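You operate a simulated robot arm through the tools that you are given. There is no shell and no other tool.

Carry out the task below with a simulated two-armed robot. There is one attempt and no reset: what you move stays moved.

JOB
Coat the top of metal block F26 with marking blue.
Fine: use the orange felt pad and tin; put the pad back and the lid on; leave the other metal block bare. Set down upright: orange felt pad. A coat counts when it lies all over at full strength: go over it till it gets no stronger.

The check looks at the end state, three seconds after you hand in, the way a careful person would. Anything else that was tipped, shoved, dropped, spilled or broken makes it a failure. Lids that push on must go on centred and level and be pressed home; caps that screw on are set level and turned clockwise until they are tight.

ROBOT AND FRAMES
Two 7-joint arms with fingered hands on one trunk that stands fixed in place. Base frame: the origin is at the foot of the trunk, x ahead of it, y to its left, z up. Lengths are in mm, angles in degrees, forces in N, time in s.
The left shoulder is at [59, 173, 1229], the right one opposite. With the tool pointing down near the work surface each hand reaches from about 400 to 780 mm from the base axis, measured 20 degrees to its own side. Payload 3.5 kg a hand.
Tool frame (each hand has its own): the origin (TCP) lies between the finger pads and is the grasp point; the fingertips stand 30 mm ahead of it; z points along the fingers, y is the line along which they close. The gripper opens to 104 mm; its body begins 35 mm behind the TCP. The gripper is a hand of 3 fingers: y runs from the thumb to the fingers, the wrist lies at [-15, -104, -178] in the tool frame, and closing takes about 1.5 s.
Orientation is that of the tool frame in the base frame, as a unit quaternion [x, y, z, w]. With the fingers straight down and the wrist toward the robot, the tool's x, y and z point along [0, 1, 0], [1, 0, 0] and [0, 0, -1] of the base frame.

CONTROLS
- The arms move only by the tool jog_arm. It takes "left_series", "right_series" or both (then of equal length, played together; a hand with none holds still); each is one flat list of numbers, 7 for each row, row after row: the shift along the tool's x, y, z in units of 250 mm (1.0 is 250 mm), then the turn, a rotation vector about the tool's x, y, z in units of 90 degrees (1.0 is 90 degrees), then the gripper command, from -1 (shut) to 1 (fully open), values between in proportion. In form: [dx, dy, dz, rx, ry, rz, fingers, dx, dy, dz, rx, ry, rz, fingers, ...]. A call has 1 to 20 rows; each row is the pose to reach, as a shift and turn from the pose commanded when the call began, along the tool's axes at that moment. A call with a number of a shift or a turn outside -1 to 1 is refused whole. Rows are played at 5 a second. More than 50 mm and 8.6 degrees between two rows, or a gripper value outside its range, and nothing of the call is played. A pose out of reach is approached as far as the arm can. The call stops where the force on the tool passes 40 N (or 10 N more than at its start, if that is more) or the arm is blocked; 0.2 s more then pass. The fingers move at their own pace (about 72 mm/s each) and stop on an object; they squeeze with about 31 N. The grip force told is the motor's: it shows also when the fingers shut on nothing. Time passes only in rows, and 0.2 s behind the last, so rows that repeat a pose let the fingers close. It gives the time, the measured TCP pose, the force on the tool (base axes), the opening and the grip force at its end, in the units of the frame above (readings bear some noise), with the torque about the TCP (base axes, N m) and any sound that the robot's microphone picked up.
- Cameras (640 x 400 px; columns grow to the right, rows downward): "scene" is now at [135.5, 50, 1416]; the picture's right is [0.54, -0.84, 0.00], its down [-0.38, -0.24, -0.89] and it looks along [0.75, 0.48, -0.45] (base axes); focal length 360 px, centre (320, 200). "left" rides on the left gripper at [-64, -94, -117] in its tool frame; the picture's right is [-0.72, -0.33, 0.61], its down [0.64, -0.65, 0.40] and it looks along [0.27, 0.68, 0.68] (tool axes); focal length 238 px, centre (320, 200). "right" rides on the right gripper at [64, -94, -117] in its tool frame; the picture's right is [-0.72, 0.33, -0.61], its down [-0.64, -0.65, 0.40] and it looks along [-0.27, 0.68, 0.68] (tool axes); focal length 238 px, centre (320, 200). There is no depth. A picture from a camera that has moved, and an enlarged one, comes with that camera's place and axes in the base frame and with its lens.
- snapshot(camera): a new picture of that camera. It takes no simulated time.
- lift_body(by): moves the trunk up (or, below 0, down) by that many mm; the arms and the scene camera ride with it, the base frame stays. It gives what a move gives, with no picture.
- grasp_type(shape, hand): the hand has 3 fingers and takes this shape, open, in about a second: jaw (thumb against the fingers, like two jaws); tri (thumb and two fingers); tip (a fingertip pinch); poke (one finger out to press); point (the index stretched); flat (the hand flat); cup (the hand cupped); fist (a fist). The gripper value then closes the fingers along that shape, each until it touches; the sizes above hold for jaw. It gives what a move gives, with no picture.
- head_to(pan, tilt): turns the head with the scene camera to pan (to the left, within 86 degrees either way) and tilt (down, from -29 to 69), counted from straight ahead of the robot (the tilt from the chest, where the trunk bows). It gives what a move gives.
- close_up(camera, box): a new picture of the part [left, top, right, bottom] of that camera's present view, enlarged. It takes no simulated time.
- finish_job(): hands the job in; it is judged then, once.

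Places have to be worked out from the pictures, the camera data and where the tool is seen. Open the grippers and draw the arms clear of the work before you hand the job in, unless the task says otherwise.

The tools are called after "Call:" as name(argument=value, ...) on one line, values as JSON. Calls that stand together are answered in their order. jog_arm: Moves the arms, as the interface text tells. Its arguments: {"type":"object","properties":{"left_series":{"type":"array","items":{"type":"number"}},"right_series":{"type":"array","items":{"type":"number"}}},"required":[]} The other tools are called the same way: lift_body (by) moves the trunk up or down; grasp_type (shape, hand) gives the hand a shape; head_to (pan, tilt) turns the head that bears the scene camera; snapshot (camera) takes a picture; close_up (camera, box) takes an enlarged picture of a part of a camera's view; finish_job () hands the job in.

At the start:

```text
t: 0.0
left_ee_pos: [324.1, 404.6, 1228.2]
left_tool_rot: [0.707, 0.707, 0.0, 0.001]
left_contact_force: [-0.2, -0.1, 0.3]
left_torque: [0.01, 0.02, 0.01]
left_grip_width: 103.6
left_grip_force: 0.1
left_shape: jaw
right_ee_pos: [403.3, 69.8, 1261.7]
right_tool_rot: [0.707, 0.707, 0.0, 0.0]
right_contact_force: [0.3, -0.2, -0.5]
right_torque: [-0.01, -0.02, 0.01]
right_grip_width: 103.7
right_grip_force: 0.0
right_shape: jaw
trunk travel left (down, up): [-325.0, 429.0]
head pan, tilt (commanded): [32.7, 26.6]
```

scene: 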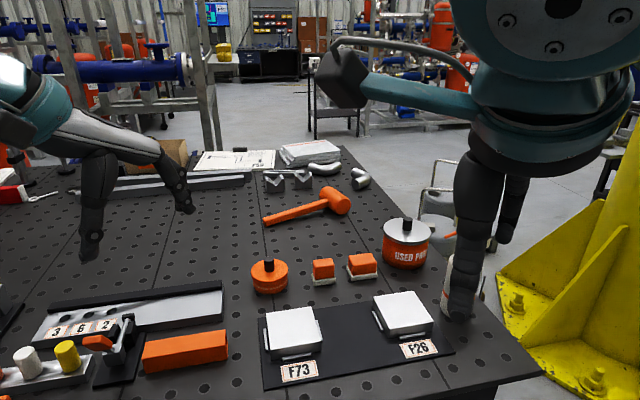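
right: 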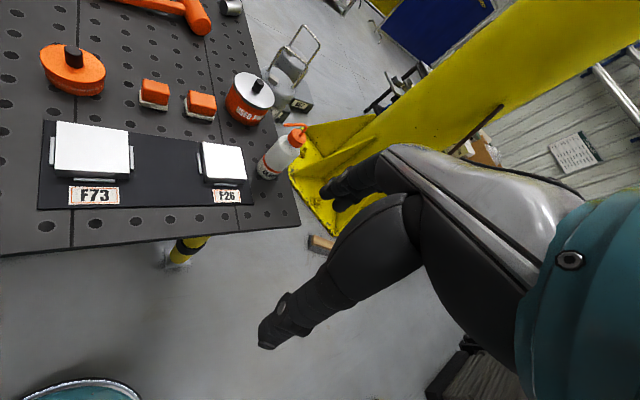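
left: 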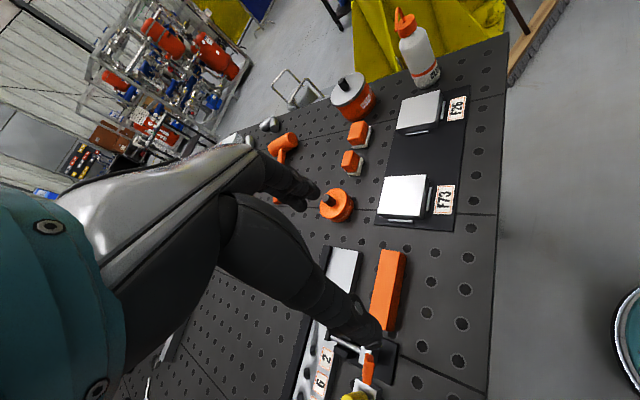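

I start by looking closer at the work area: blocks F73 and F26, the orange tin with lid, another tin ("USED PADS" perhaps), and two orange-backed felt pads.

Call:
close_up(camera="scene", box=[230, 200, 470, 390])

Call:
close_up(camera="right", box=[20, 20, 320, 220])

Call:
close_up(camera="left", box=[280, 50, 520, 250])

```text
2.11 times, centred on (350, 295) of scene
camera zoom: at [135.5, 50.0, 1416.0], right [0.54, -0.84, 0.0], down [-0.38, -0.24, -0.89], along [0.75, 0.48, -0.45], focal length 759 px, centre (257, 0)
```

zoom: 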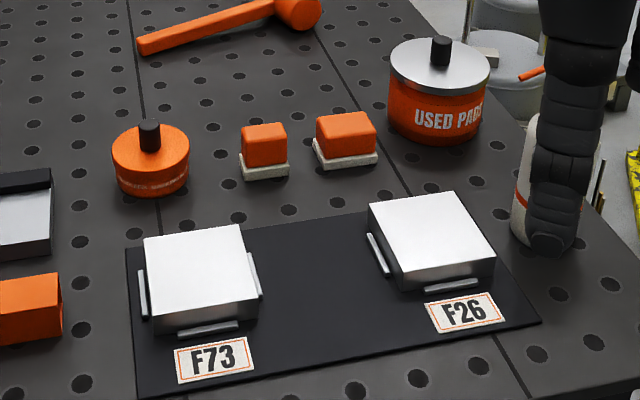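

```text
2.00 times, centred on (170, 120) of right
camera zoom: at [308.9, 134.8, 1379.1], right [0.33, -0.72, 0.61], down [-0.65, -0.64, -0.4], along [0.68, -0.27, -0.68], focal length 477 px, centre (620, 360)
```

zoom: 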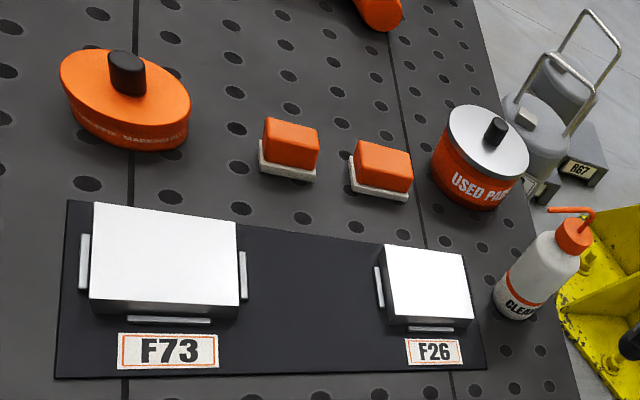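

```text
2.00 times, centred on (400, 150) of left
camera zoom: at [229.6, 341.3, 1343.7], right [-0.33, -0.72, -0.61], down [-0.65, 0.64, -0.4], along [0.68, 0.27, -0.68], focal length 477 px, centre (160, 300)
```

zoom: 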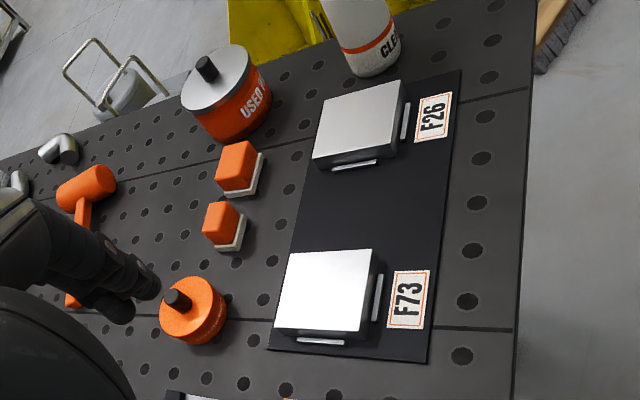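

The layout is clear, but I need to know how the two pads and tins differ. I turn the head towards the work area (about x 650, y 300, z 900).

Call:
head_to(pan=27, tilt=42)

Call:
snapshot(camera="scene")

```text
t: 0.8
left_ee_pos: [323.3, 405.1, 1227.2]
left_tool_rot: [0.707, 0.707, -0.001, 0.0]
left_contact_force: [-0.1, 0.0, 0.7]
left_torque: [0.0, 0.01, -0.01]
left_grip_width: 103.5
left_grip_force: 0.0
left_shape: jaw
right_ee_pos: [402.7, 70.9, 1261.6]
right_tool_rot: [0.706, 0.708, 0.0, 0.0]
right_contact_force: [-0.2, 0.6, 0.6]
right_torque: [0.0, -0.01, -0.02]
right_grip_width: 103.5
right_grip_force: 0.1
right_shape: jaw
trunk travel left (down, up): [-325.0, 429.0]
head pan, tilt (commanded): [27.0, 42.0]
```

```text
taken
camera scene: at [132.9, 38.6, 1392.3], right [0.45, -0.89, 0.0], down [-0.6, -0.3, -0.74], along [0.66, 0.34, -0.67], focal length 360 px, centre (320, 200)
```

scene: 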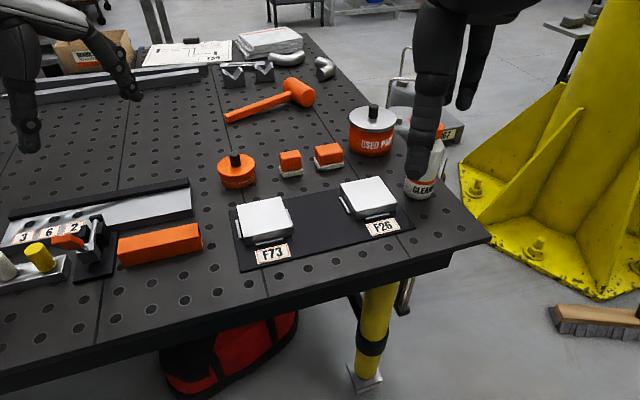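

I zoom on the tins, pads and blocks from this view to tell the pads apart.

Call:
close_up(camera="scene", box=[210, 130, 350, 217])

Call:
close_up(camera="scene", box=[300, 90, 450, 184])

Call:
close_up(camera="right", box=[30, 30, 230, 155])

Call:
close_up(camera="left", box=[310, 110, 400, 230])

Call:
close_up(camera="scene", box=[0, 170, 220, 310])

```text
4.57 times, centred on (280, 174) of scene
camera zoom: at [132.9, 38.6, 1392.3], right [0.45, -0.89, 0.0], down [-0.6, -0.3, -0.74], along [0.66, 0.34, -0.67], focal length 1648 px, centre (503, 321)
```

zoom: 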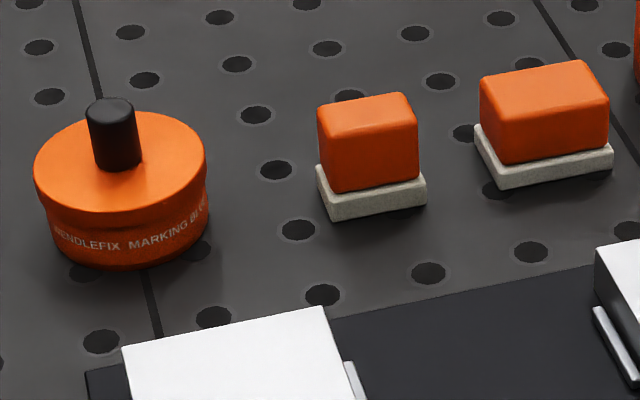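

```text
4.26 times, centred on (375, 137) of scene
camera zoom: at [132.9, 38.6, 1392.3], right [0.45, -0.89, 0.0], down [-0.6, -0.3, -0.74], along [0.66, 0.34, -0.67], focal length 1534 px, centre (86, 468)
```

zoom: 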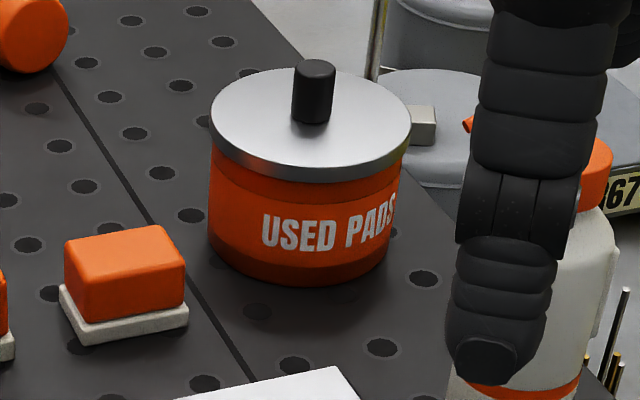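

```text
3.20 times, centred on (130, 92) of right
camera zoom: at [308.9, 134.8, 1379.0], right [0.33, -0.72, 0.61], down [-0.65, -0.64, -0.4], along [0.68, -0.27, -0.68], focal length 763 px, centre (928, 544)
```

zoom: 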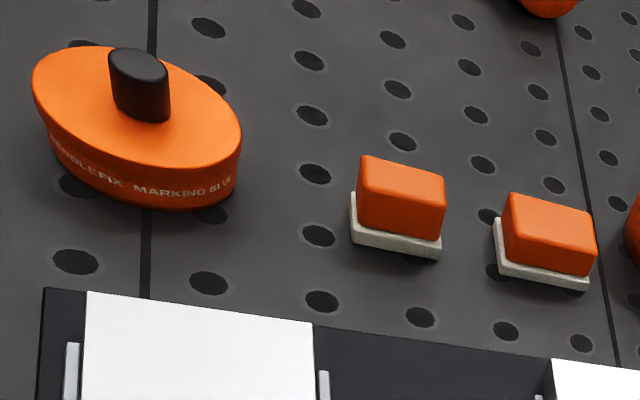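

```text
3.33 times, centred on (355, 170) of left
camera zoom: at [229.6, 341.3, 1343.7], right [-0.33, -0.72, -0.61], down [-0.65, 0.64, -0.4], along [0.68, 0.27, -0.68], focal length 794 px, centre (203, 300)
```

zoom: 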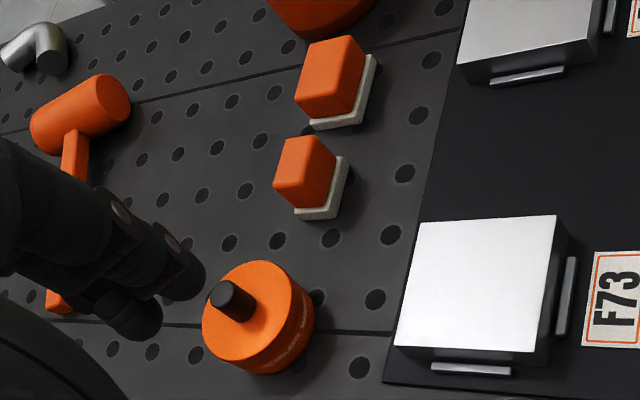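

```text
2.86 times, centred on (110, 240) of scene
camera zoom: at [132.9, 38.6, 1392.3], right [0.45, -0.89, 0.0], down [-0.6, -0.3, -0.74], along [0.66, 0.34, -0.67], focal length 1030 px, centre (920, 86)
```

zoom: 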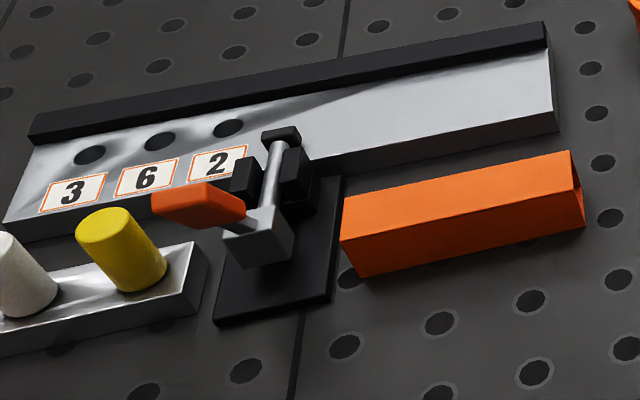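

Both pads have orange backs with grey-white felt, one a bit bigger; the tin says "Marking Blue"; the table stands turned 45°. The right hand hangs over F26, so I move it well to the right to clear the work.

Call:
jog_arm(right_series=[-0.16, 0, 0, 0, 0, 0, 1, -0.32, 0, 0, 0, 0, 0, 1, -0.48, 0, 0, 0, 0, 0, 1, -0.64, 0, 0, 0, 0, 0, 1, -0.8, 0, 0, 0, 0, 0, 1, -0.96, 0, 0, 0, 0, 0, 1])

Call:
snapshot(camera="scene")

```text
t: 2.2
left_ee_pos: [323.3, 404.0, 1228.1]
left_tool_rot: [0.706, 0.708, 0.0, 0.0]
left_contact_force: [0.3, 0.5, -0.3]
left_torque: [0.01, -0.02, 0.02]
left_grip_width: 103.6
left_grip_force: 0.1
left_shape: jaw
right_ee_pos: [406.0, -170.4, 1265.6]
right_tool_rot: [0.707, 0.708, 0.0, 0.001]
right_contact_force: [-0.2, 0.0, 0.1]
right_torque: [-0.04, 0.01, -0.01]
right_grip_width: 103.7
right_grip_force: 0.0
right_shape: jaw
trunk travel left (down, up): [-325.0, 429.0]
head pan, tilt (commanded): [27.0, 42.0]
```

```text
taken
camera scene: at [132.6, 37.6, 1392.3], right [0.45, -0.89, 0.0], down [-0.6, -0.3, -0.74], along [0.66, 0.34, -0.67], focal length 360 px, centre (320, 200)
```

scene: 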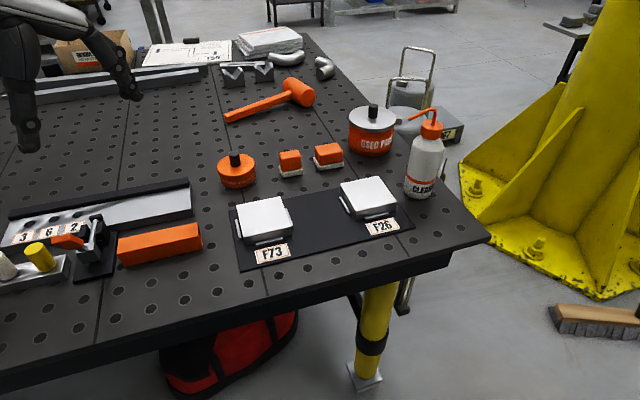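

The right arm is clear. Now I zoom on F26/F73 and on tin and pads for precise geometry.

Call:
close_up(camera="scene", box=[225, 165, 425, 290])

Call:
close_up(camera="scene", box=[325, 165, 421, 225])

Call:
close_up(camera="scene", box=[210, 140, 290, 190])

Call:
close_up(camera="scene", box=[270, 135, 350, 185])

```text
3.20 times, centred on (325, 228) of scene
camera zoom: at [132.6, 37.6, 1392.3], right [0.45, -0.89, 0.0], down [-0.6, -0.3, -0.74], along [0.66, 0.34, -0.67], focal length 1153 px, centre (304, 112)
```

zoom: 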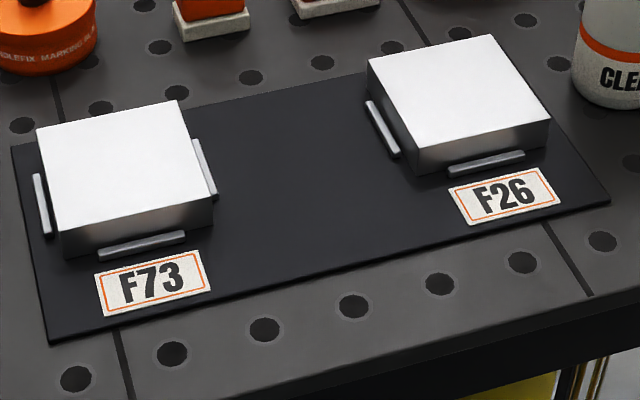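

```text
6.67 times, centred on (373, 195) of scene
camera zoom: at [132.6, 37.6, 1392.3], right [0.45, -0.89, 0.0], down [-0.6, -0.3, -0.74], along [0.66, 0.34, -0.67], focal length 2403 px, centre (-33, 233)
```

zoom: 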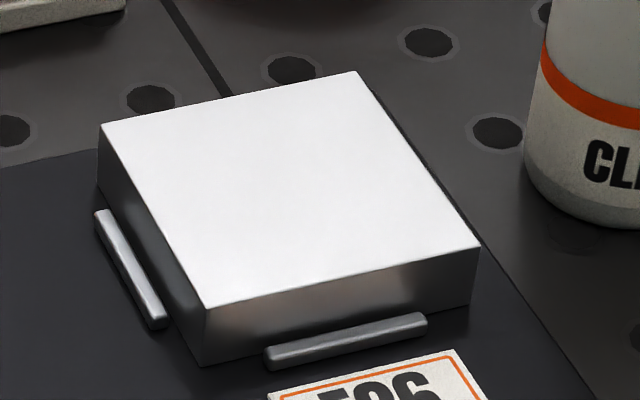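

```text
8.00 times, centred on (250, 165) of scene
camera zoom: at [132.6, 37.6, 1392.3], right [0.45, -0.89, 0.0], down [-0.6, -0.3, -0.74], along [0.66, 0.34, -0.67], focal length 2883 px, centre (880, 480)
```

zoom: 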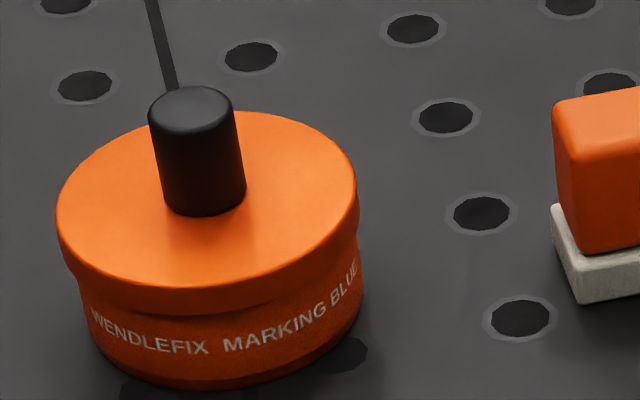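

```text
8.00 times, centred on (310, 160) of scene
camera zoom: at [132.6, 37.6, 1392.3], right [0.45, -0.89, 0.0], down [-0.6, -0.3, -0.74], along [0.66, 0.34, -0.67], focal length 2883 px, centre (400, 520)
```

zoom: 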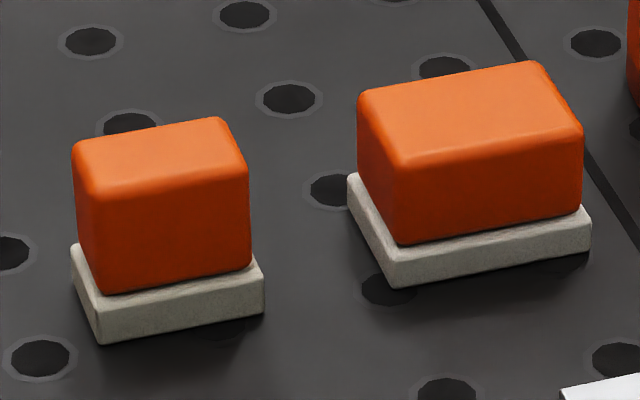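

Working estimates (base frame): table z≈898; F26 is 85×85 mm centred at (658,199) with its top at z≈924; tin at (604,480), lid top z≈935, knob top z≈963; small pad (felt 47×31) centred at (676,388), big pad (59×41) at (743,327), probably too big for the tin mouth. I bring the left hand toward the tin, high, turning it 45° to match the table.

Call:
jog_arm(left_series=[0.044, 0.158, 0.052, 0, 0, -0.0833, 1, 0.088, 0.316, 0.104, 0, 0, -0.1667, 1, 0.132, 0.474, 0.156, 0, 0, -0.25, 1, 0.176, 0.632, 0.208, 0, 0, -0.3333, 1, 0.22, 0.79, 0.26, 0, 0, -0.4167, 1, 0.264, 0.948, 0.312, 0, 0, -0.5, 1])

Call:
snapshot(camera="left")

Call:
snapshot(camera="scene")

```text
t: 3.6
left_ee_pos: [562.4, 473.0, 1148.1]
left_tool_rot: [0.382, 0.924, -0.001, -0.001]
left_contact_force: [-0.9, 0.0, 0.7]
left_torque: [0.02, 0.03, 0.02]
left_grip_width: 103.9
left_grip_force: 0.0
left_shape: jaw
right_ee_pos: [407.6, -168.6, 1263.5]
right_tool_rot: [0.707, 0.707, -0.001, -0.001]
right_contact_force: [0.5, -0.3, -0.4]
right_torque: [-0.02, 0.01, -0.01]
right_grip_width: 103.6
right_grip_force: 0.1
right_shape: jaw
trunk travel left (down, up): [-325.0, 429.0]
head pan, tilt (commanded): [27.0, 42.0]
```

```text
taken
camera left: at [540.4, 361.1, 1263.1], right [0.28, -0.74, -0.61], down [-0.91, -0.01, -0.4], along [0.29, 0.67, -0.68], focal length 238 px, centre (320, 200)
```

left: 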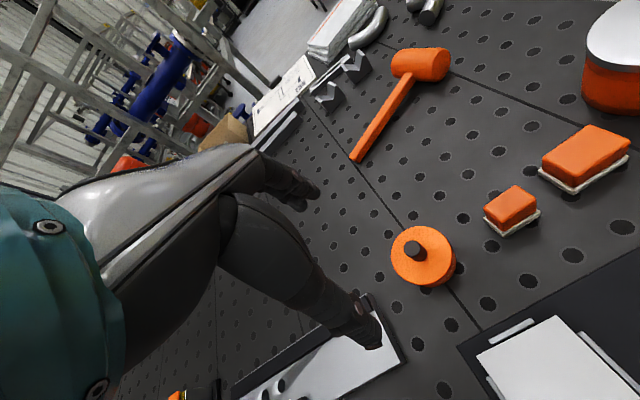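

```text
taken
camera scene: at [134.2, 38.4, 1392.0], right [0.45, -0.89, 0.0], down [-0.6, -0.3, -0.74], along [0.66, 0.34, -0.67], focal length 360 px, centre (320, 200)
```

scene: 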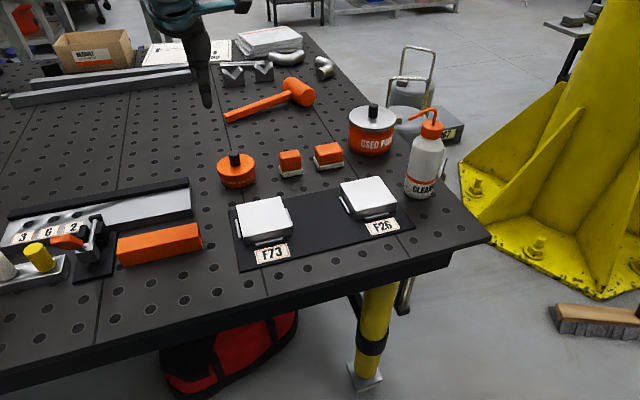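

The left-camera view agrees with the tin at about (603,479). I zoom on the tin and the pads from here.

Call:
close_up(camera="left", box=[380, 210, 476, 270])

Call:
close_up(camera="left", box=[470, 110, 640, 250])

```text
6.67 times, centred on (428, 240) of left
camera zoom: at [540.4, 361.1, 1263.1], right [0.28, -0.74, -0.61], down [-0.91, -0.01, -0.4], along [0.29, 0.67, -0.68], focal length 1589 px, centre (-400, -67)
```

zoom: 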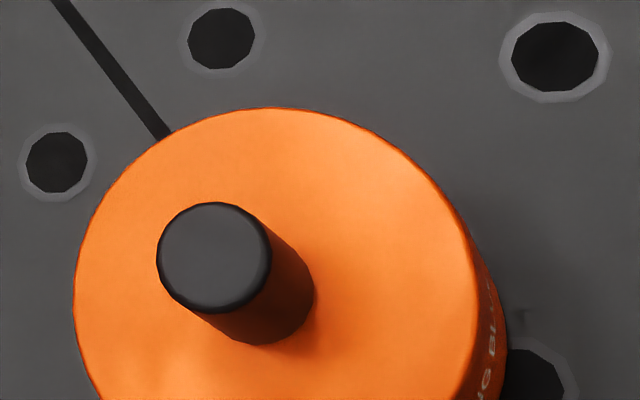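

```text
2.86 times, centred on (555, 180) of left
camera zoom: at [540.4, 361.1, 1263.1], right [0.28, -0.74, -0.61], down [-0.91, -0.01, -0.4], along [0.29, 0.67, -0.68], focal length 681 px, centre (-351, 257)
```

zoom: 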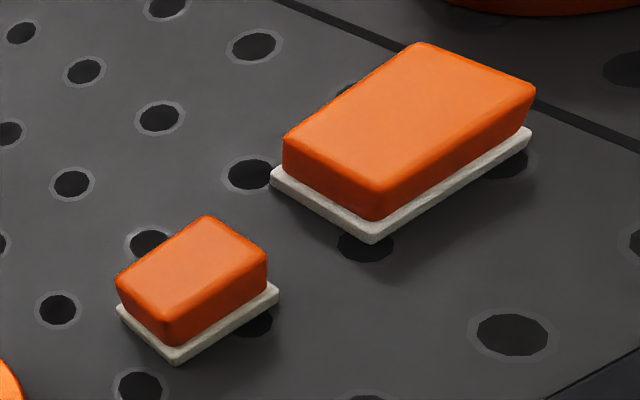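

Knob centre refines to about (604,478). I move the open hand directly above it, fingertips still well clear (TCP z≈1030).

Call:
jog_arm(left_series=[-0.026, 0.033, 0.118, 0, 0, 0, 1, -0.052, 0.066, 0.236, 0, 0, 0, 1, -0.078, 0.099, 0.354, 0, 0, 0, 1, -0.1036, 0.1318, 0.472, 0, 0, 0, 1, -0.1036, 0.1318, 0.472, 0, 0, 0, 1])

Call:
snapshot(camera="left")

Call:
head_to(pan=35, tilt=36)

Call:
snapshot(camera="scene")

```text
t: 4.8
left_ee_pos: [601.1, 476.3, 1030.0]
left_tool_rot: [0.383, 0.924, 0.0, 0.001]
left_contact_force: [-0.1, -0.2, -0.5]
left_torque: [0.01, 0.03, 0.04]
left_grip_width: 103.8
left_grip_force: 0.0
left_shape: jaw
right_ee_pos: [405.8, -170.4, 1264.3]
right_tool_rot: [0.707, 0.707, 0.0, 0.0]
right_contact_force: [0.8, 0.1, 0.0]
right_torque: [0.03, -0.02, -0.01]
right_grip_width: 103.6
right_grip_force: 0.1
right_shape: jaw
trunk travel left (down, up): [-325.0, 429.0]
head pan, tilt (commanded): [27.0, 42.0]
```

```text
taken
camera left: at [580.6, 364.4, 1146.3], right [0.28, -0.74, -0.61], down [-0.91, -0.01, -0.4], along [0.29, 0.67, -0.68], focal length 238 px, centre (320, 200)
```

left: 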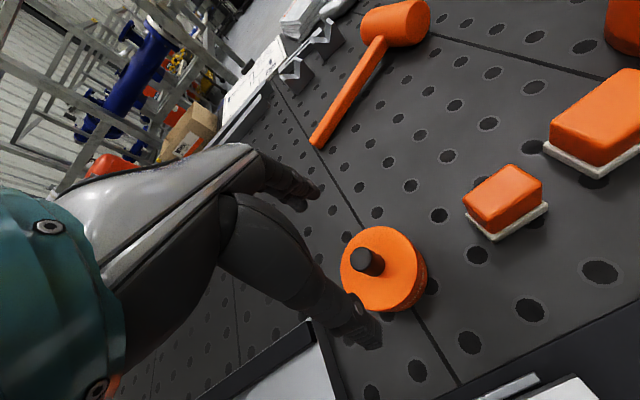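

```text
t: 5.5
left_ee_pos: [601.7, 476.5, 1031.2]
left_tool_rot: [0.382, 0.924, 0.0, 0.0]
left_contact_force: [-0.1, -1.1, 0.4]
left_torque: [0.0, -0.02, 0.0]
left_grip_width: 103.8
left_grip_force: 0.1
left_shape: jaw
right_ee_pos: [405.9, -169.1, 1265.0]
right_tool_rot: [0.707, 0.707, 0.0, 0.001]
right_contact_force: [-0.1, -0.2, -0.2]
right_torque: [-0.02, 0.02, 0.04]
right_grip_width: 103.8
right_grip_force: 0.1
right_shape: jaw
trunk travel left (down, up): [-325.0, 429.0]
head pan, tilt (commanded): [35.0, 36.0]
```

```text
taken
camera scene: at [130.0, 50.7, 1401.1], right [0.57, -0.82, 0.0], down [-0.48, -0.34, -0.81], along [0.66, 0.46, -0.59], focal length 360 px, centre (320, 200)
```

scene: 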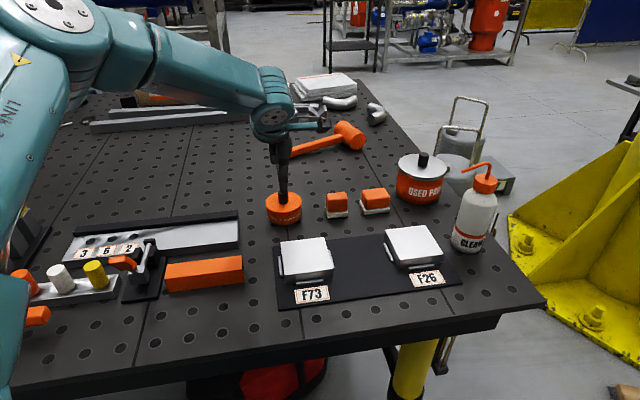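

I zoom in on the knob from the current camera position and on the hand over the tin from the scene camera.

Call:
close_up(camera="left", box=[320, 220, 448, 300])

Call:
close_up(camera="scene", box=[240, 130, 336, 230])

```text
5.00 times, centred on (384, 260) of left
camera zoom: at [580.7, 364.5, 1146.3], right [0.28, -0.74, -0.61], down [-0.91, -0.01, -0.4], along [0.29, 0.67, -0.68], focal length 1192 px, centre (0, -100)
```

zoom: 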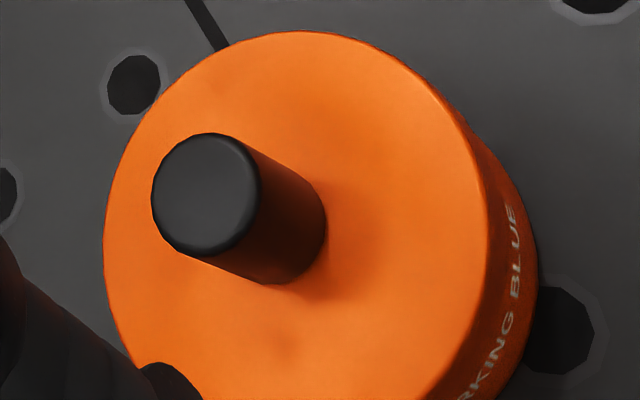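

```text
4.00 times, centred on (288, 180) of scene
camera zoom: at [130.0, 50.7, 1401.1], right [0.57, -0.82, 0.0], down [-0.48, -0.34, -0.81], along [0.66, 0.46, -0.59], focal length 1442 px, centre (448, 280)
```

zoom: 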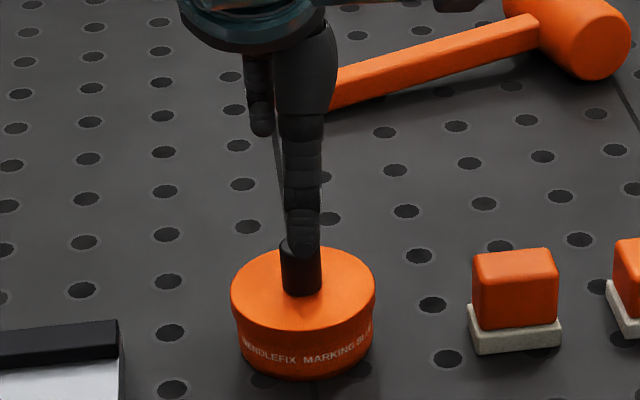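

Knob confirmed at (604,477.5). I lower the open hand around the knob to TCP z≈970, so the fingertips stay about 5 mm above the lid.

Call:
jog_arm(left_series=[-0.004, 0.0104, 0.08, 0, 0, 0, 1, -0.004, 0.0104, 0.16, 0, 0, 0, 1, -0.004, 0.0104, 0.2, 0, 0, 0, 1, -0.004, 0.0104, 0.2424, 0, 0, 0, 1, -0.004, 0.0104, 0.2424, 0, 0, 0, 1])

Call:
close_up(camera="scene", box=[240, 130, 336, 230])

Call:
snapshot(camera="left")

```text
t: 6.7
left_ee_pos: [604.7, 477.2, 970.2]
left_tool_rot: [0.382, 0.924, 0.0, 0.0]
left_contact_force: [-0.7, 0.0, 0.0]
left_torque: [-0.01, -0.02, 0.0]
left_grip_width: 104.0
left_grip_force: 0.1
left_shape: jaw
right_ee_pos: [406.9, -170.4, 1264.8]
right_tool_rot: [0.708, 0.707, -0.001, 0.0]
right_contact_force: [0.1, 0.2, 0.3]
right_torque: [0.04, -0.05, 0.03]
right_grip_width: 103.8
right_grip_force: 0.1
right_shape: jaw
trunk travel left (down, up): [-325.0, 429.0]
head pan, tilt (commanded): [35.0, 36.0]
```

```text
4.00 times, centred on (288, 180) of scene
camera zoom: at [130.0, 50.7, 1401.2], right [0.57, -0.82, 0.0], down [-0.48, -0.34, -0.81], along [0.66, 0.46, -0.59], focal length 1442 px, centre (448, 280)
```

zoom: 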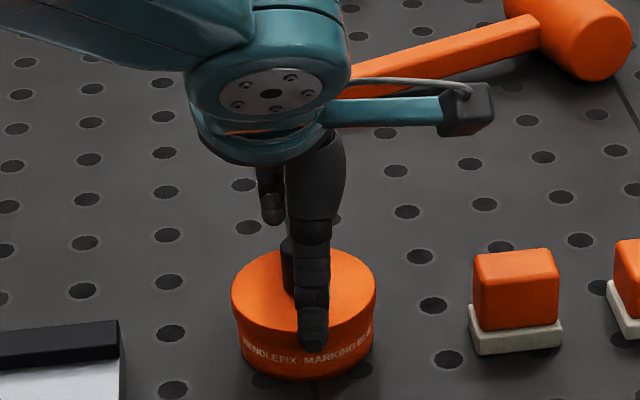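

```text
taken
camera left: at [583.6, 365.6, 1086.5], right [0.28, -0.74, -0.61], down [-0.91, -0.01, -0.4], along [0.29, 0.67, -0.68], focal length 238 px, centre (320, 200)
```

left: 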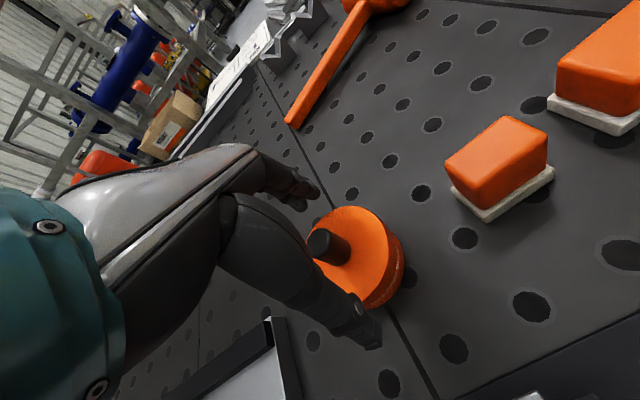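

Hand is placed around the knob with no contact. I close first to about 34 mm opening to check centring before squeezing.

Call:
jog_arm(left_series=[0, 0, 0, 0, 0, 0, 0.4, 0, 0, 0, 0, 0, 0, 0, 0, 0, 0, 0, 0, 0, -0.35, 0, 0, 0, 0, 0, 0, -0.35, 0, 0, 0, 0, 0, 0, -0.35])

Call:
close_up(camera="left", box=[260, 170, 420, 350])

Call:
close_up(camera="scene", box=[240, 150, 336, 230])

```text
t: 7.9
left_ee_pos: [604.5, 479.0, 971.5]
left_tool_rot: [0.382, 0.924, 0.0, 0.0]
left_contact_force: [-0.6, -0.4, -0.3]
left_torque: [-0.01, 0.0, -0.01]
left_grip_width: 34.2
left_grip_force: 0.1
left_shape: jaw
right_ee_pos: [406.7, -169.7, 1265.7]
right_tool_rot: [0.707, 0.707, 0.0, 0.0]
right_contact_force: [0.2, -0.1, 1.0]
right_torque: [-0.02, -0.01, 0.02]
right_grip_width: 103.7
right_grip_force: 0.1
right_shape: jaw
trunk travel left (down, up): [-325.0, 429.0]
head pan, tilt (commanded): [35.0, 36.0]
```

```text
2.22 times, centred on (340, 260) of left
camera zoom: at [583.6, 365.7, 1086.6], right [0.28, -0.74, -0.61], down [-0.91, -0.01, -0.4], along [0.29, 0.67, -0.68], focal length 530 px, centre (276, 67)
```

zoom: 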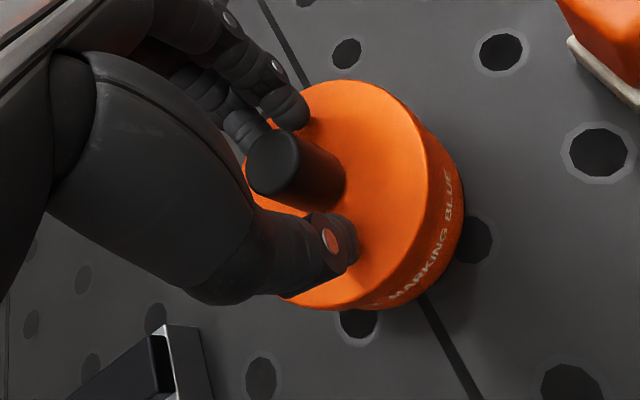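

```text
5.00 times, centred on (288, 190) of scene
camera zoom: at [130.0, 50.7, 1401.2], right [0.57, -0.82, 0.0], down [-0.48, -0.34, -0.81], along [0.66, 0.46, -0.59], focal length 1802 px, centre (480, 250)
```

zoom: 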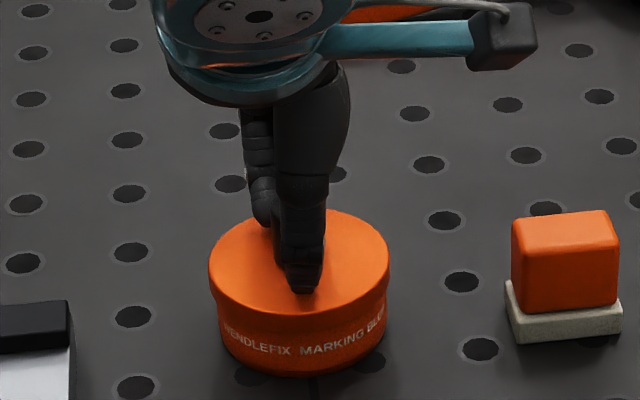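

The knob sits between the thumb and the two fingers. I close onto it.

Call:
jog_arm(left_series=[0, 0, 0, 0, 0, 0, -0.5, 0, 0, 0, 0, 0, 0, -0.7, 0, 0, 0, 0, 0, 0, -1, 0, 0, 0, 0, 0, 0, -1, 0, 0, 0, 0, 0, 0, -1, 0, 0, 0, 0, 0, 0, -1])

Call:
close_up(camera="left", box=[260, 170, 420, 350])

```text
t: 9.3
left_ee_pos: [604.8, 477.5, 971.0]
left_tool_rot: [0.384, 0.923, 0.0, 0.0]
left_contact_force: [-0.2, 0.5, 0.1]
left_torque: [-0.01, 0.02, -0.02]
left_grip_width: 13.4
left_grip_force: 31.4
left_shape: jaw
right_ee_pos: [407.2, -169.2, 1265.4]
right_tool_rot: [0.707, 0.707, 0.0, 0.0]
right_contact_force: [0.0, -0.1, -0.8]
right_torque: [-0.02, 0.0, -0.02]
right_grip_width: 103.5
right_grip_force: 0.1
right_shape: jaw
trunk travel left (down, up): [-325.0, 429.0]
head pan, tilt (commanded): [35.0, 36.0]
heard: snap
```

```text
2.22 times, centred on (340, 260) of left
camera zoom: at [583.7, 365.8, 1086.5], right [0.28, -0.74, -0.61], down [-0.91, -0.01, -0.4], along [0.29, 0.67, -0.68], focal length 530 px, centre (276, 67)
```

zoom: 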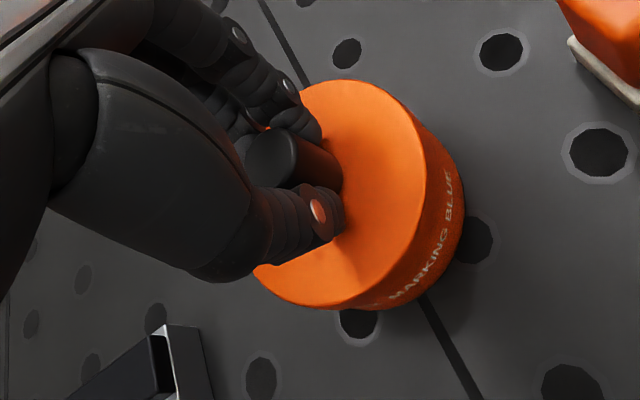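

Grip shows 31 N and a snap was heard (maybe the lid coming loose). I lift slowly by 20 mm and watch the force.

Call:
jog_arm(left_series=[0, 0, -0.012, 0, 0, 0, -1, 0, 0, -0.024, 0, 0, 0, -1, 0, 0, -0.04, 0, 0, 0, -1, 0, 0, -0.06, 0, 0, 0, -1, 0, 0, -0.08, 0, 0, 0, -1, 0, 0, -0.08, 0, 0, 0, -1])

Call:
close_up(camera="left", box=[260, 170, 420, 350])

Call:
close_up(camera="scene", box=[240, 150, 336, 230])

```text
t: 10.7
left_ee_pos: [604.4, 477.9, 991.9]
left_tool_rot: [0.382, 0.924, 0.0, 0.0]
left_contact_force: [0.6, 0.1, -0.4]
left_torque: [0.03, 0.03, 0.02]
left_grip_width: 13.3
left_grip_force: 30.9
left_shape: jaw
right_ee_pos: [407.5, -169.4, 1264.9]
right_tool_rot: [0.707, 0.707, 0.0, 0.0]
right_contact_force: [-0.1, -1.3, 0.3]
right_torque: [0.04, 0.01, -0.02]
right_grip_width: 103.6
right_grip_force: 0.2
right_shape: jaw
trunk travel left (down, up): [-325.0, 429.0]
head pan, tilt (commanded): [35.0, 36.0]
```

```text
2.22 times, centred on (340, 260) of left
camera zoom: at [583.4, 365.5, 1107.4], right [0.28, -0.74, -0.61], down [-0.91, -0.01, -0.4], along [0.29, 0.67, -0.68], focal length 530 px, centre (276, 67)
```

zoom: 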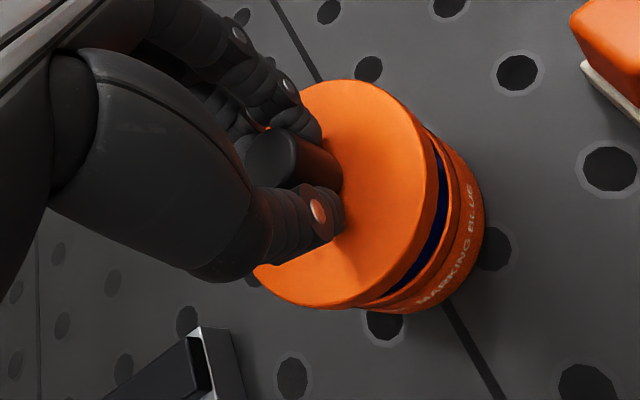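

```text
5.00 times, centred on (288, 190) of scene
camera zoom: at [130.1, 50.8, 1401.1], right [0.57, -0.82, 0.0], down [-0.48, -0.34, -0.81], along [0.66, 0.46, -0.59], focal length 1802 px, centre (480, 250)
```

zoom: 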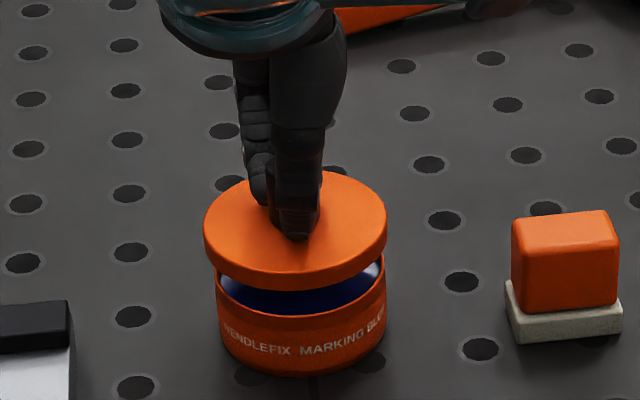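

The lid came off cleanly and the tin holds dark blue. I raise it and carry it to free table space behind-left of the tin, about (588,585).

Call:
jog_arm(left_series=[0, 0, -0.06, 0, 0, 0, -1, 0.05, 0.0365, -0.1, 0, 0, 0, -1, 0.11, 0.08, -0.1, 0, 0, 0, -1, 0.17, 0.125, -0.1, 0, 0, 0, -1, 0.23, 0.1685, -0.1, 0, 0, 0, -1, 0.29, 0.2125, -0.1, 0, 0, 0, -1, 0.35, 0.2564, -0.1, 0, 0, 0, -1, 0.35, 0.2564, -0.1, 0, 0, 0, -1])

Call:
snapshot(camera="left")

Call:
snapshot(camera="scene")

```text
t: 12.5
left_ee_pos: [587.9, 584.5, 1017.0]
left_tool_rot: [0.383, 0.924, -0.001, 0.001]
left_contact_force: [0.1, 0.0, -0.7]
left_torque: [0.0, 0.01, 0.03]
left_grip_width: 13.4
left_grip_force: 31.4
left_shape: jaw
right_ee_pos: [405.8, -168.8, 1265.1]
right_tool_rot: [0.708, 0.707, 0.0, 0.0]
right_contact_force: [-0.1, -0.4, 0.7]
right_torque: [-0.01, -0.01, 0.02]
right_grip_width: 103.8
right_grip_force: 0.1
right_shape: jaw
trunk travel left (down, up): [-325.0, 429.0]
head pan, tilt (commanded): [35.0, 36.0]
```

```text
taken
camera left: at [567.3, 472.5, 1132.0], right [0.28, -0.74, -0.61], down [-0.91, -0.01, -0.4], along [0.29, 0.67, -0.68], focal length 238 px, centre (320, 200)
```

left: 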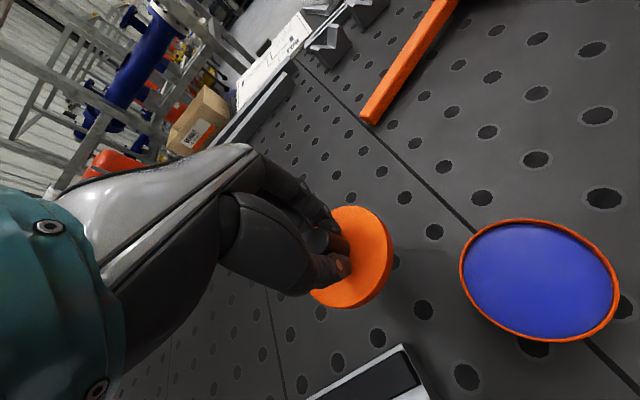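

```text
taken
camera scene: at [130.1, 50.6, 1401.2], right [0.57, -0.82, 0.0], down [-0.48, -0.34, -0.81], along [0.66, 0.46, -0.59], focal length 360 px, centre (320, 200)
```

scene: 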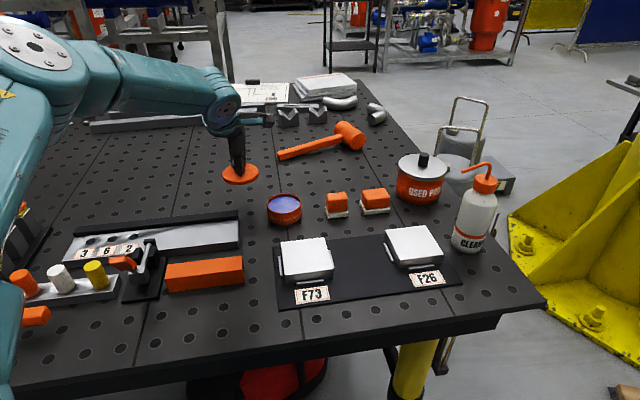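

The lid hangs level over clear table; the tin shows a full bed of blue. I lower to about TCP z 953, then step down gently to contact.

Call:
jog_arm(left_series=[0, 0, 0.06, 0, 0, 0, -1, 0, 0, 0.12, 0, 0, 0, -1, 0, 0, 0.18, 0, 0, 0, -1, 0, 0, 0.23, 0, 0, 0, -1, 0, 0, 0.256, 0, 0, 0, -1, 0, 0, 0.256, 0, 0, 0, -1])

Call:
close_up(camera="scene", box=[190, 130, 310, 230])

Call:
snapshot(camera="left")

```text
t: 13.9
left_ee_pos: [587.5, 585.1, 951.7]
left_tool_rot: [0.382, 0.924, 0.0, 0.0]
left_contact_force: [0.1, 0.6, -0.4]
left_torque: [0.0, 0.01, 0.02]
left_grip_width: 13.0
left_grip_force: 30.8
left_shape: jaw
right_ee_pos: [406.4, -169.9, 1265.5]
right_tool_rot: [0.706, 0.708, 0.0, 0.001]
right_contact_force: [-0.3, 0.1, -0.2]
right_torque: [-0.03, -0.05, 0.01]
right_grip_width: 103.4
right_grip_force: 0.0
right_shape: jaw
trunk travel left (down, up): [-325.0, 429.0]
head pan, tilt (commanded): [35.0, 36.0]
```

```text
4.00 times, centred on (250, 180) of scene
camera zoom: at [130.0, 50.8, 1401.2], right [0.57, -0.82, 0.0], down [-0.48, -0.34, -0.81], along [0.66, 0.46, -0.59], focal length 1442 px, centre (600, 280)
```

zoom: 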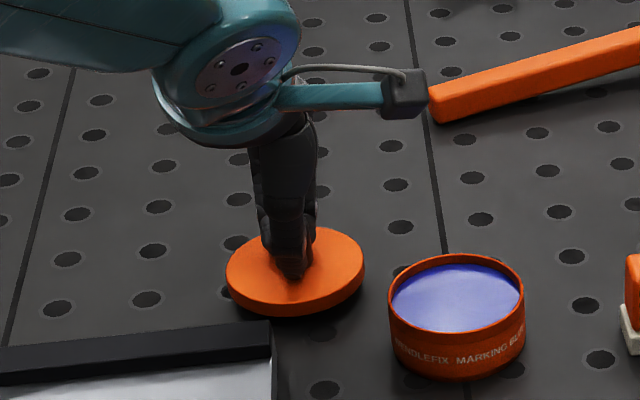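

```text
taken
camera left: at [566.8, 473.0, 1067.7], right [0.28, -0.74, -0.61], down [-0.91, -0.01, -0.4], along [0.29, 0.67, -0.68], focal length 238 px, centre (320, 200)
```

left: 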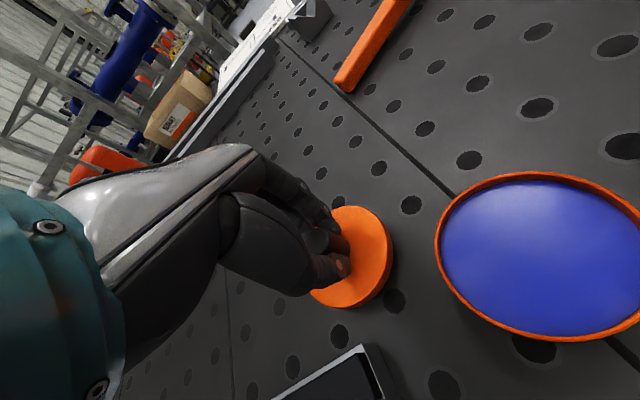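

No contact yet at z≈952. I step down 2 mm per row up to 6 mm and read the force.

Call:
jog_arm(left_series=[0, 0, 0.008, 0, 0, 0, -1, 0, 0, 0.016, 0, 0, 0, -1, 0, 0, 0.02, 0, 0, 0, -1, 0, 0, 0.02, 0, 0, 0, -1])

Call:
close_up(camera="scene", box=[210, 150, 290, 220])

```text
t: 14.9
left_ee_pos: [589.9, 586.2, 948.7]
left_tool_rot: [0.382, 0.924, 0.0, 0.0]
left_contact_force: [0.2, -0.1, -0.6]
left_torque: [-0.01, 0.01, 0.04]
left_grip_width: 13.3
left_grip_force: 31.1
left_shape: jaw
right_ee_pos: [407.0, -168.6, 1263.8]
right_tool_rot: [0.708, 0.707, 0.0, 0.0]
right_contact_force: [0.0, 0.0, 0.9]
right_torque: [0.01, 0.01, 0.02]
right_grip_width: 103.5
right_grip_force: 0.1
right_shape: jaw
trunk travel left (down, up): [-325.0, 429.0]
head pan, tilt (commanded): [35.0, 36.0]
```

```text
5.71 times, centred on (250, 185) of scene
camera zoom: at [130.0, 50.8, 1401.2], right [0.57, -0.82, 0.0], down [-0.48, -0.34, -0.81], along [0.66, 0.46, -0.59], focal length 2059 px, centre (720, 286)
```

zoom: 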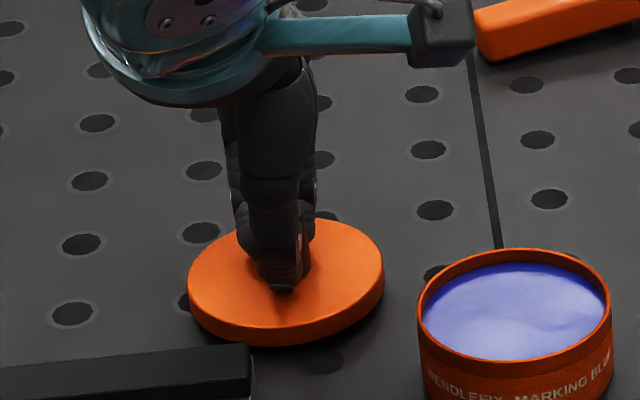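

Still no contact force at about z 948. I continue stepping down 2 mm per row.

Call:
jog_arm(left_series=[0, 0, 0.006, 0, 0, 0, -1, 0, 0, 0.012, 0, 0, 0, -1, 0, 0, 0.016, 0, 0, 0, -1, 0, 0, 0.016, 0, 0, 0, -1])

Call:
close_up(camera="scene", box=[210, 150, 290, 220])

```text
t: 15.9
left_ee_pos: [587.8, 585.3, 943.1]
left_tool_rot: [0.383, 0.924, -0.001, 0.0]
left_contact_force: [0.5, 0.5, 0.1]
left_torque: [0.0, 0.0, 0.0]
left_grip_width: 13.3
left_grip_force: 30.8
left_shape: jaw
right_ee_pos: [406.1, -170.0, 1265.9]
right_tool_rot: [0.707, 0.707, 0.0, 0.0]
right_contact_force: [-0.1, 0.4, 0.3]
right_torque: [0.04, -0.01, -0.02]
right_grip_width: 103.3
right_grip_force: 0.0
right_shape: jaw
trunk travel left (down, up): [-325.0, 429.0]
head pan, tilt (commanded): [35.0, 36.0]
```

```text
5.71 times, centred on (250, 185) of scene
camera zoom: at [130.0, 50.8, 1401.2], right [0.57, -0.82, 0.0], down [-0.48, -0.34, -0.81], along [0.66, 0.46, -0.59], focal length 2059 px, centre (720, 286)
```

zoom: 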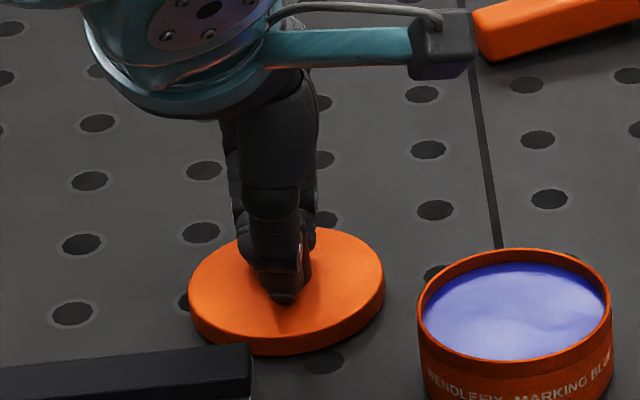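

Image geometry suggests the lid is still about 4–5 mm above the table; I keep stepping down.

Call:
jog_arm(left_series=[0, 0, 0.006, 0, 0, 0, -1, 0, 0, 0.012, 0, 0, 0, -1, 0, 0, 0.012, 0, 0, 0, -1])

Call:
jog_arm(left_series=[0, 0, 0.004, 0, 0, 0, -1, 0, 0, 0.008, 0, 0, 0, -1, 0, 0, 0.008, 0, 0, 0, -1])

Call:
close_up(camera="scene", box=[210, 150, 290, 220])

```text
t: 16.7
left_ee_pos: [588.6, 584.6, 941.9]
left_tool_rot: [0.383, 0.924, 0.001, 0.001]
left_contact_force: [-2.3, 1.1, 7.2]
left_torque: [0.12, 0.03, 0.05]
left_grip_width: 13.3
left_grip_force: 31.0
left_shape: jaw
right_ee_pos: [405.0, -169.8, 1265.4]
right_tool_rot: [0.707, 0.707, 0.0, 0.0]
right_contact_force: [0.5, 0.8, 0.3]
right_torque: [0.01, -0.03, -0.05]
right_grip_width: 103.4
right_grip_force: 0.0
right_shape: jaw
trunk travel left (down, up): [-325.0, 429.0]
head pan, tilt (commanded): [35.0, 36.0]
```

```text
t: 17.5
left_ee_pos: [588.1, 584.0, 942.7]
left_tool_rot: [0.383, 0.924, 0.002, 0.003]
left_contact_force: [1.7, 2.8, 17.0]
left_torque: [0.09, -0.04, -0.01]
left_grip_width: 14.3
left_grip_force: 31.2
left_shape: jaw
right_ee_pos: [404.1, -170.8, 1265.1]
right_tool_rot: [0.707, 0.707, 0.0, 0.0]
right_contact_force: [0.5, 0.7, 0.3]
right_torque: [0.0, 0.01, -0.01]
right_grip_width: 103.5
right_grip_force: 0.1
right_shape: jaw
trunk travel left (down, up): [-325.0, 429.0]
head pan, tilt (commanded): [35.0, 36.0]
```

```text
5.71 times, centred on (250, 185) of scene
camera zoom: at [128.6, 49.6, 1401.5], right [0.57, -0.82, 0.0], down [-0.48, -0.34, -0.81], along [0.66, 0.46, -0.59], focal length 2059 px, centre (720, 286)
```

zoom: 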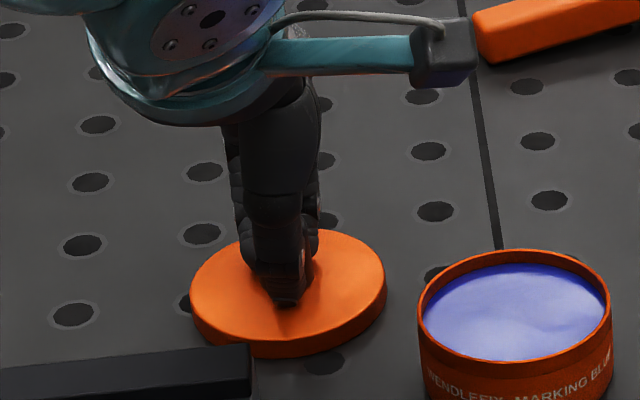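

The lid is on the table (17 N at about 2 mm press). I relieve the press by 3 mm and open the hand, then rise straight up.

Call:
jog_arm(left_series=[0, 0, -0.008, 0, 0, 0, -1, 0, 0, -0.012, 0, 0, 0, -1, 0, 0, -0.012, 0, 0, 0, -0.6, 0, 0, -0.012, 0, 0, 0, -0.2, 0, 0, -0.012, 0, 0, 0, 0, 0, 0, -0.012, 0, 0, 0, 0])

Call:
close_up(camera="left", box=[260, 170, 420, 330])

```text
t: 18.9
left_ee_pos: [587.2, 585.9, 940.3]
left_tool_rot: [0.382, 0.924, 0.0, -0.001]
left_contact_force: [-1.6, 1.0, 0.6]
left_torque: [0.03, -0.02, 0.0]
left_grip_width: 51.2
left_grip_force: 0.1
left_shape: jaw
right_ee_pos: [405.5, -169.3, 1264.3]
right_tool_rot: [0.708, 0.707, 0.0, 0.001]
right_contact_force: [0.2, -0.4, 0.4]
right_torque: [0.01, 0.01, 0.02]
right_grip_width: 103.9
right_grip_force: 0.0
right_shape: jaw
trunk travel left (down, up): [-325.0, 429.0]
head pan, tilt (commanded): [35.0, 36.0]
```

```text
2.50 times, centred on (340, 250) of left
camera zoom: at [566.1, 473.0, 1056.6], right [0.28, -0.74, -0.61], down [-0.92, -0.01, -0.4], along [0.29, 0.67, -0.68], focal length 596 px, centre (270, 75)
```

zoom: 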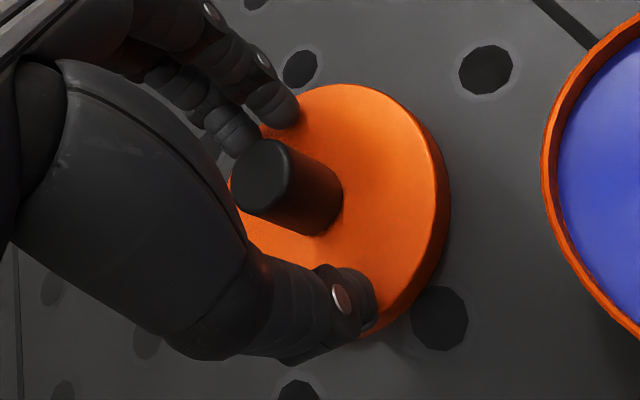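

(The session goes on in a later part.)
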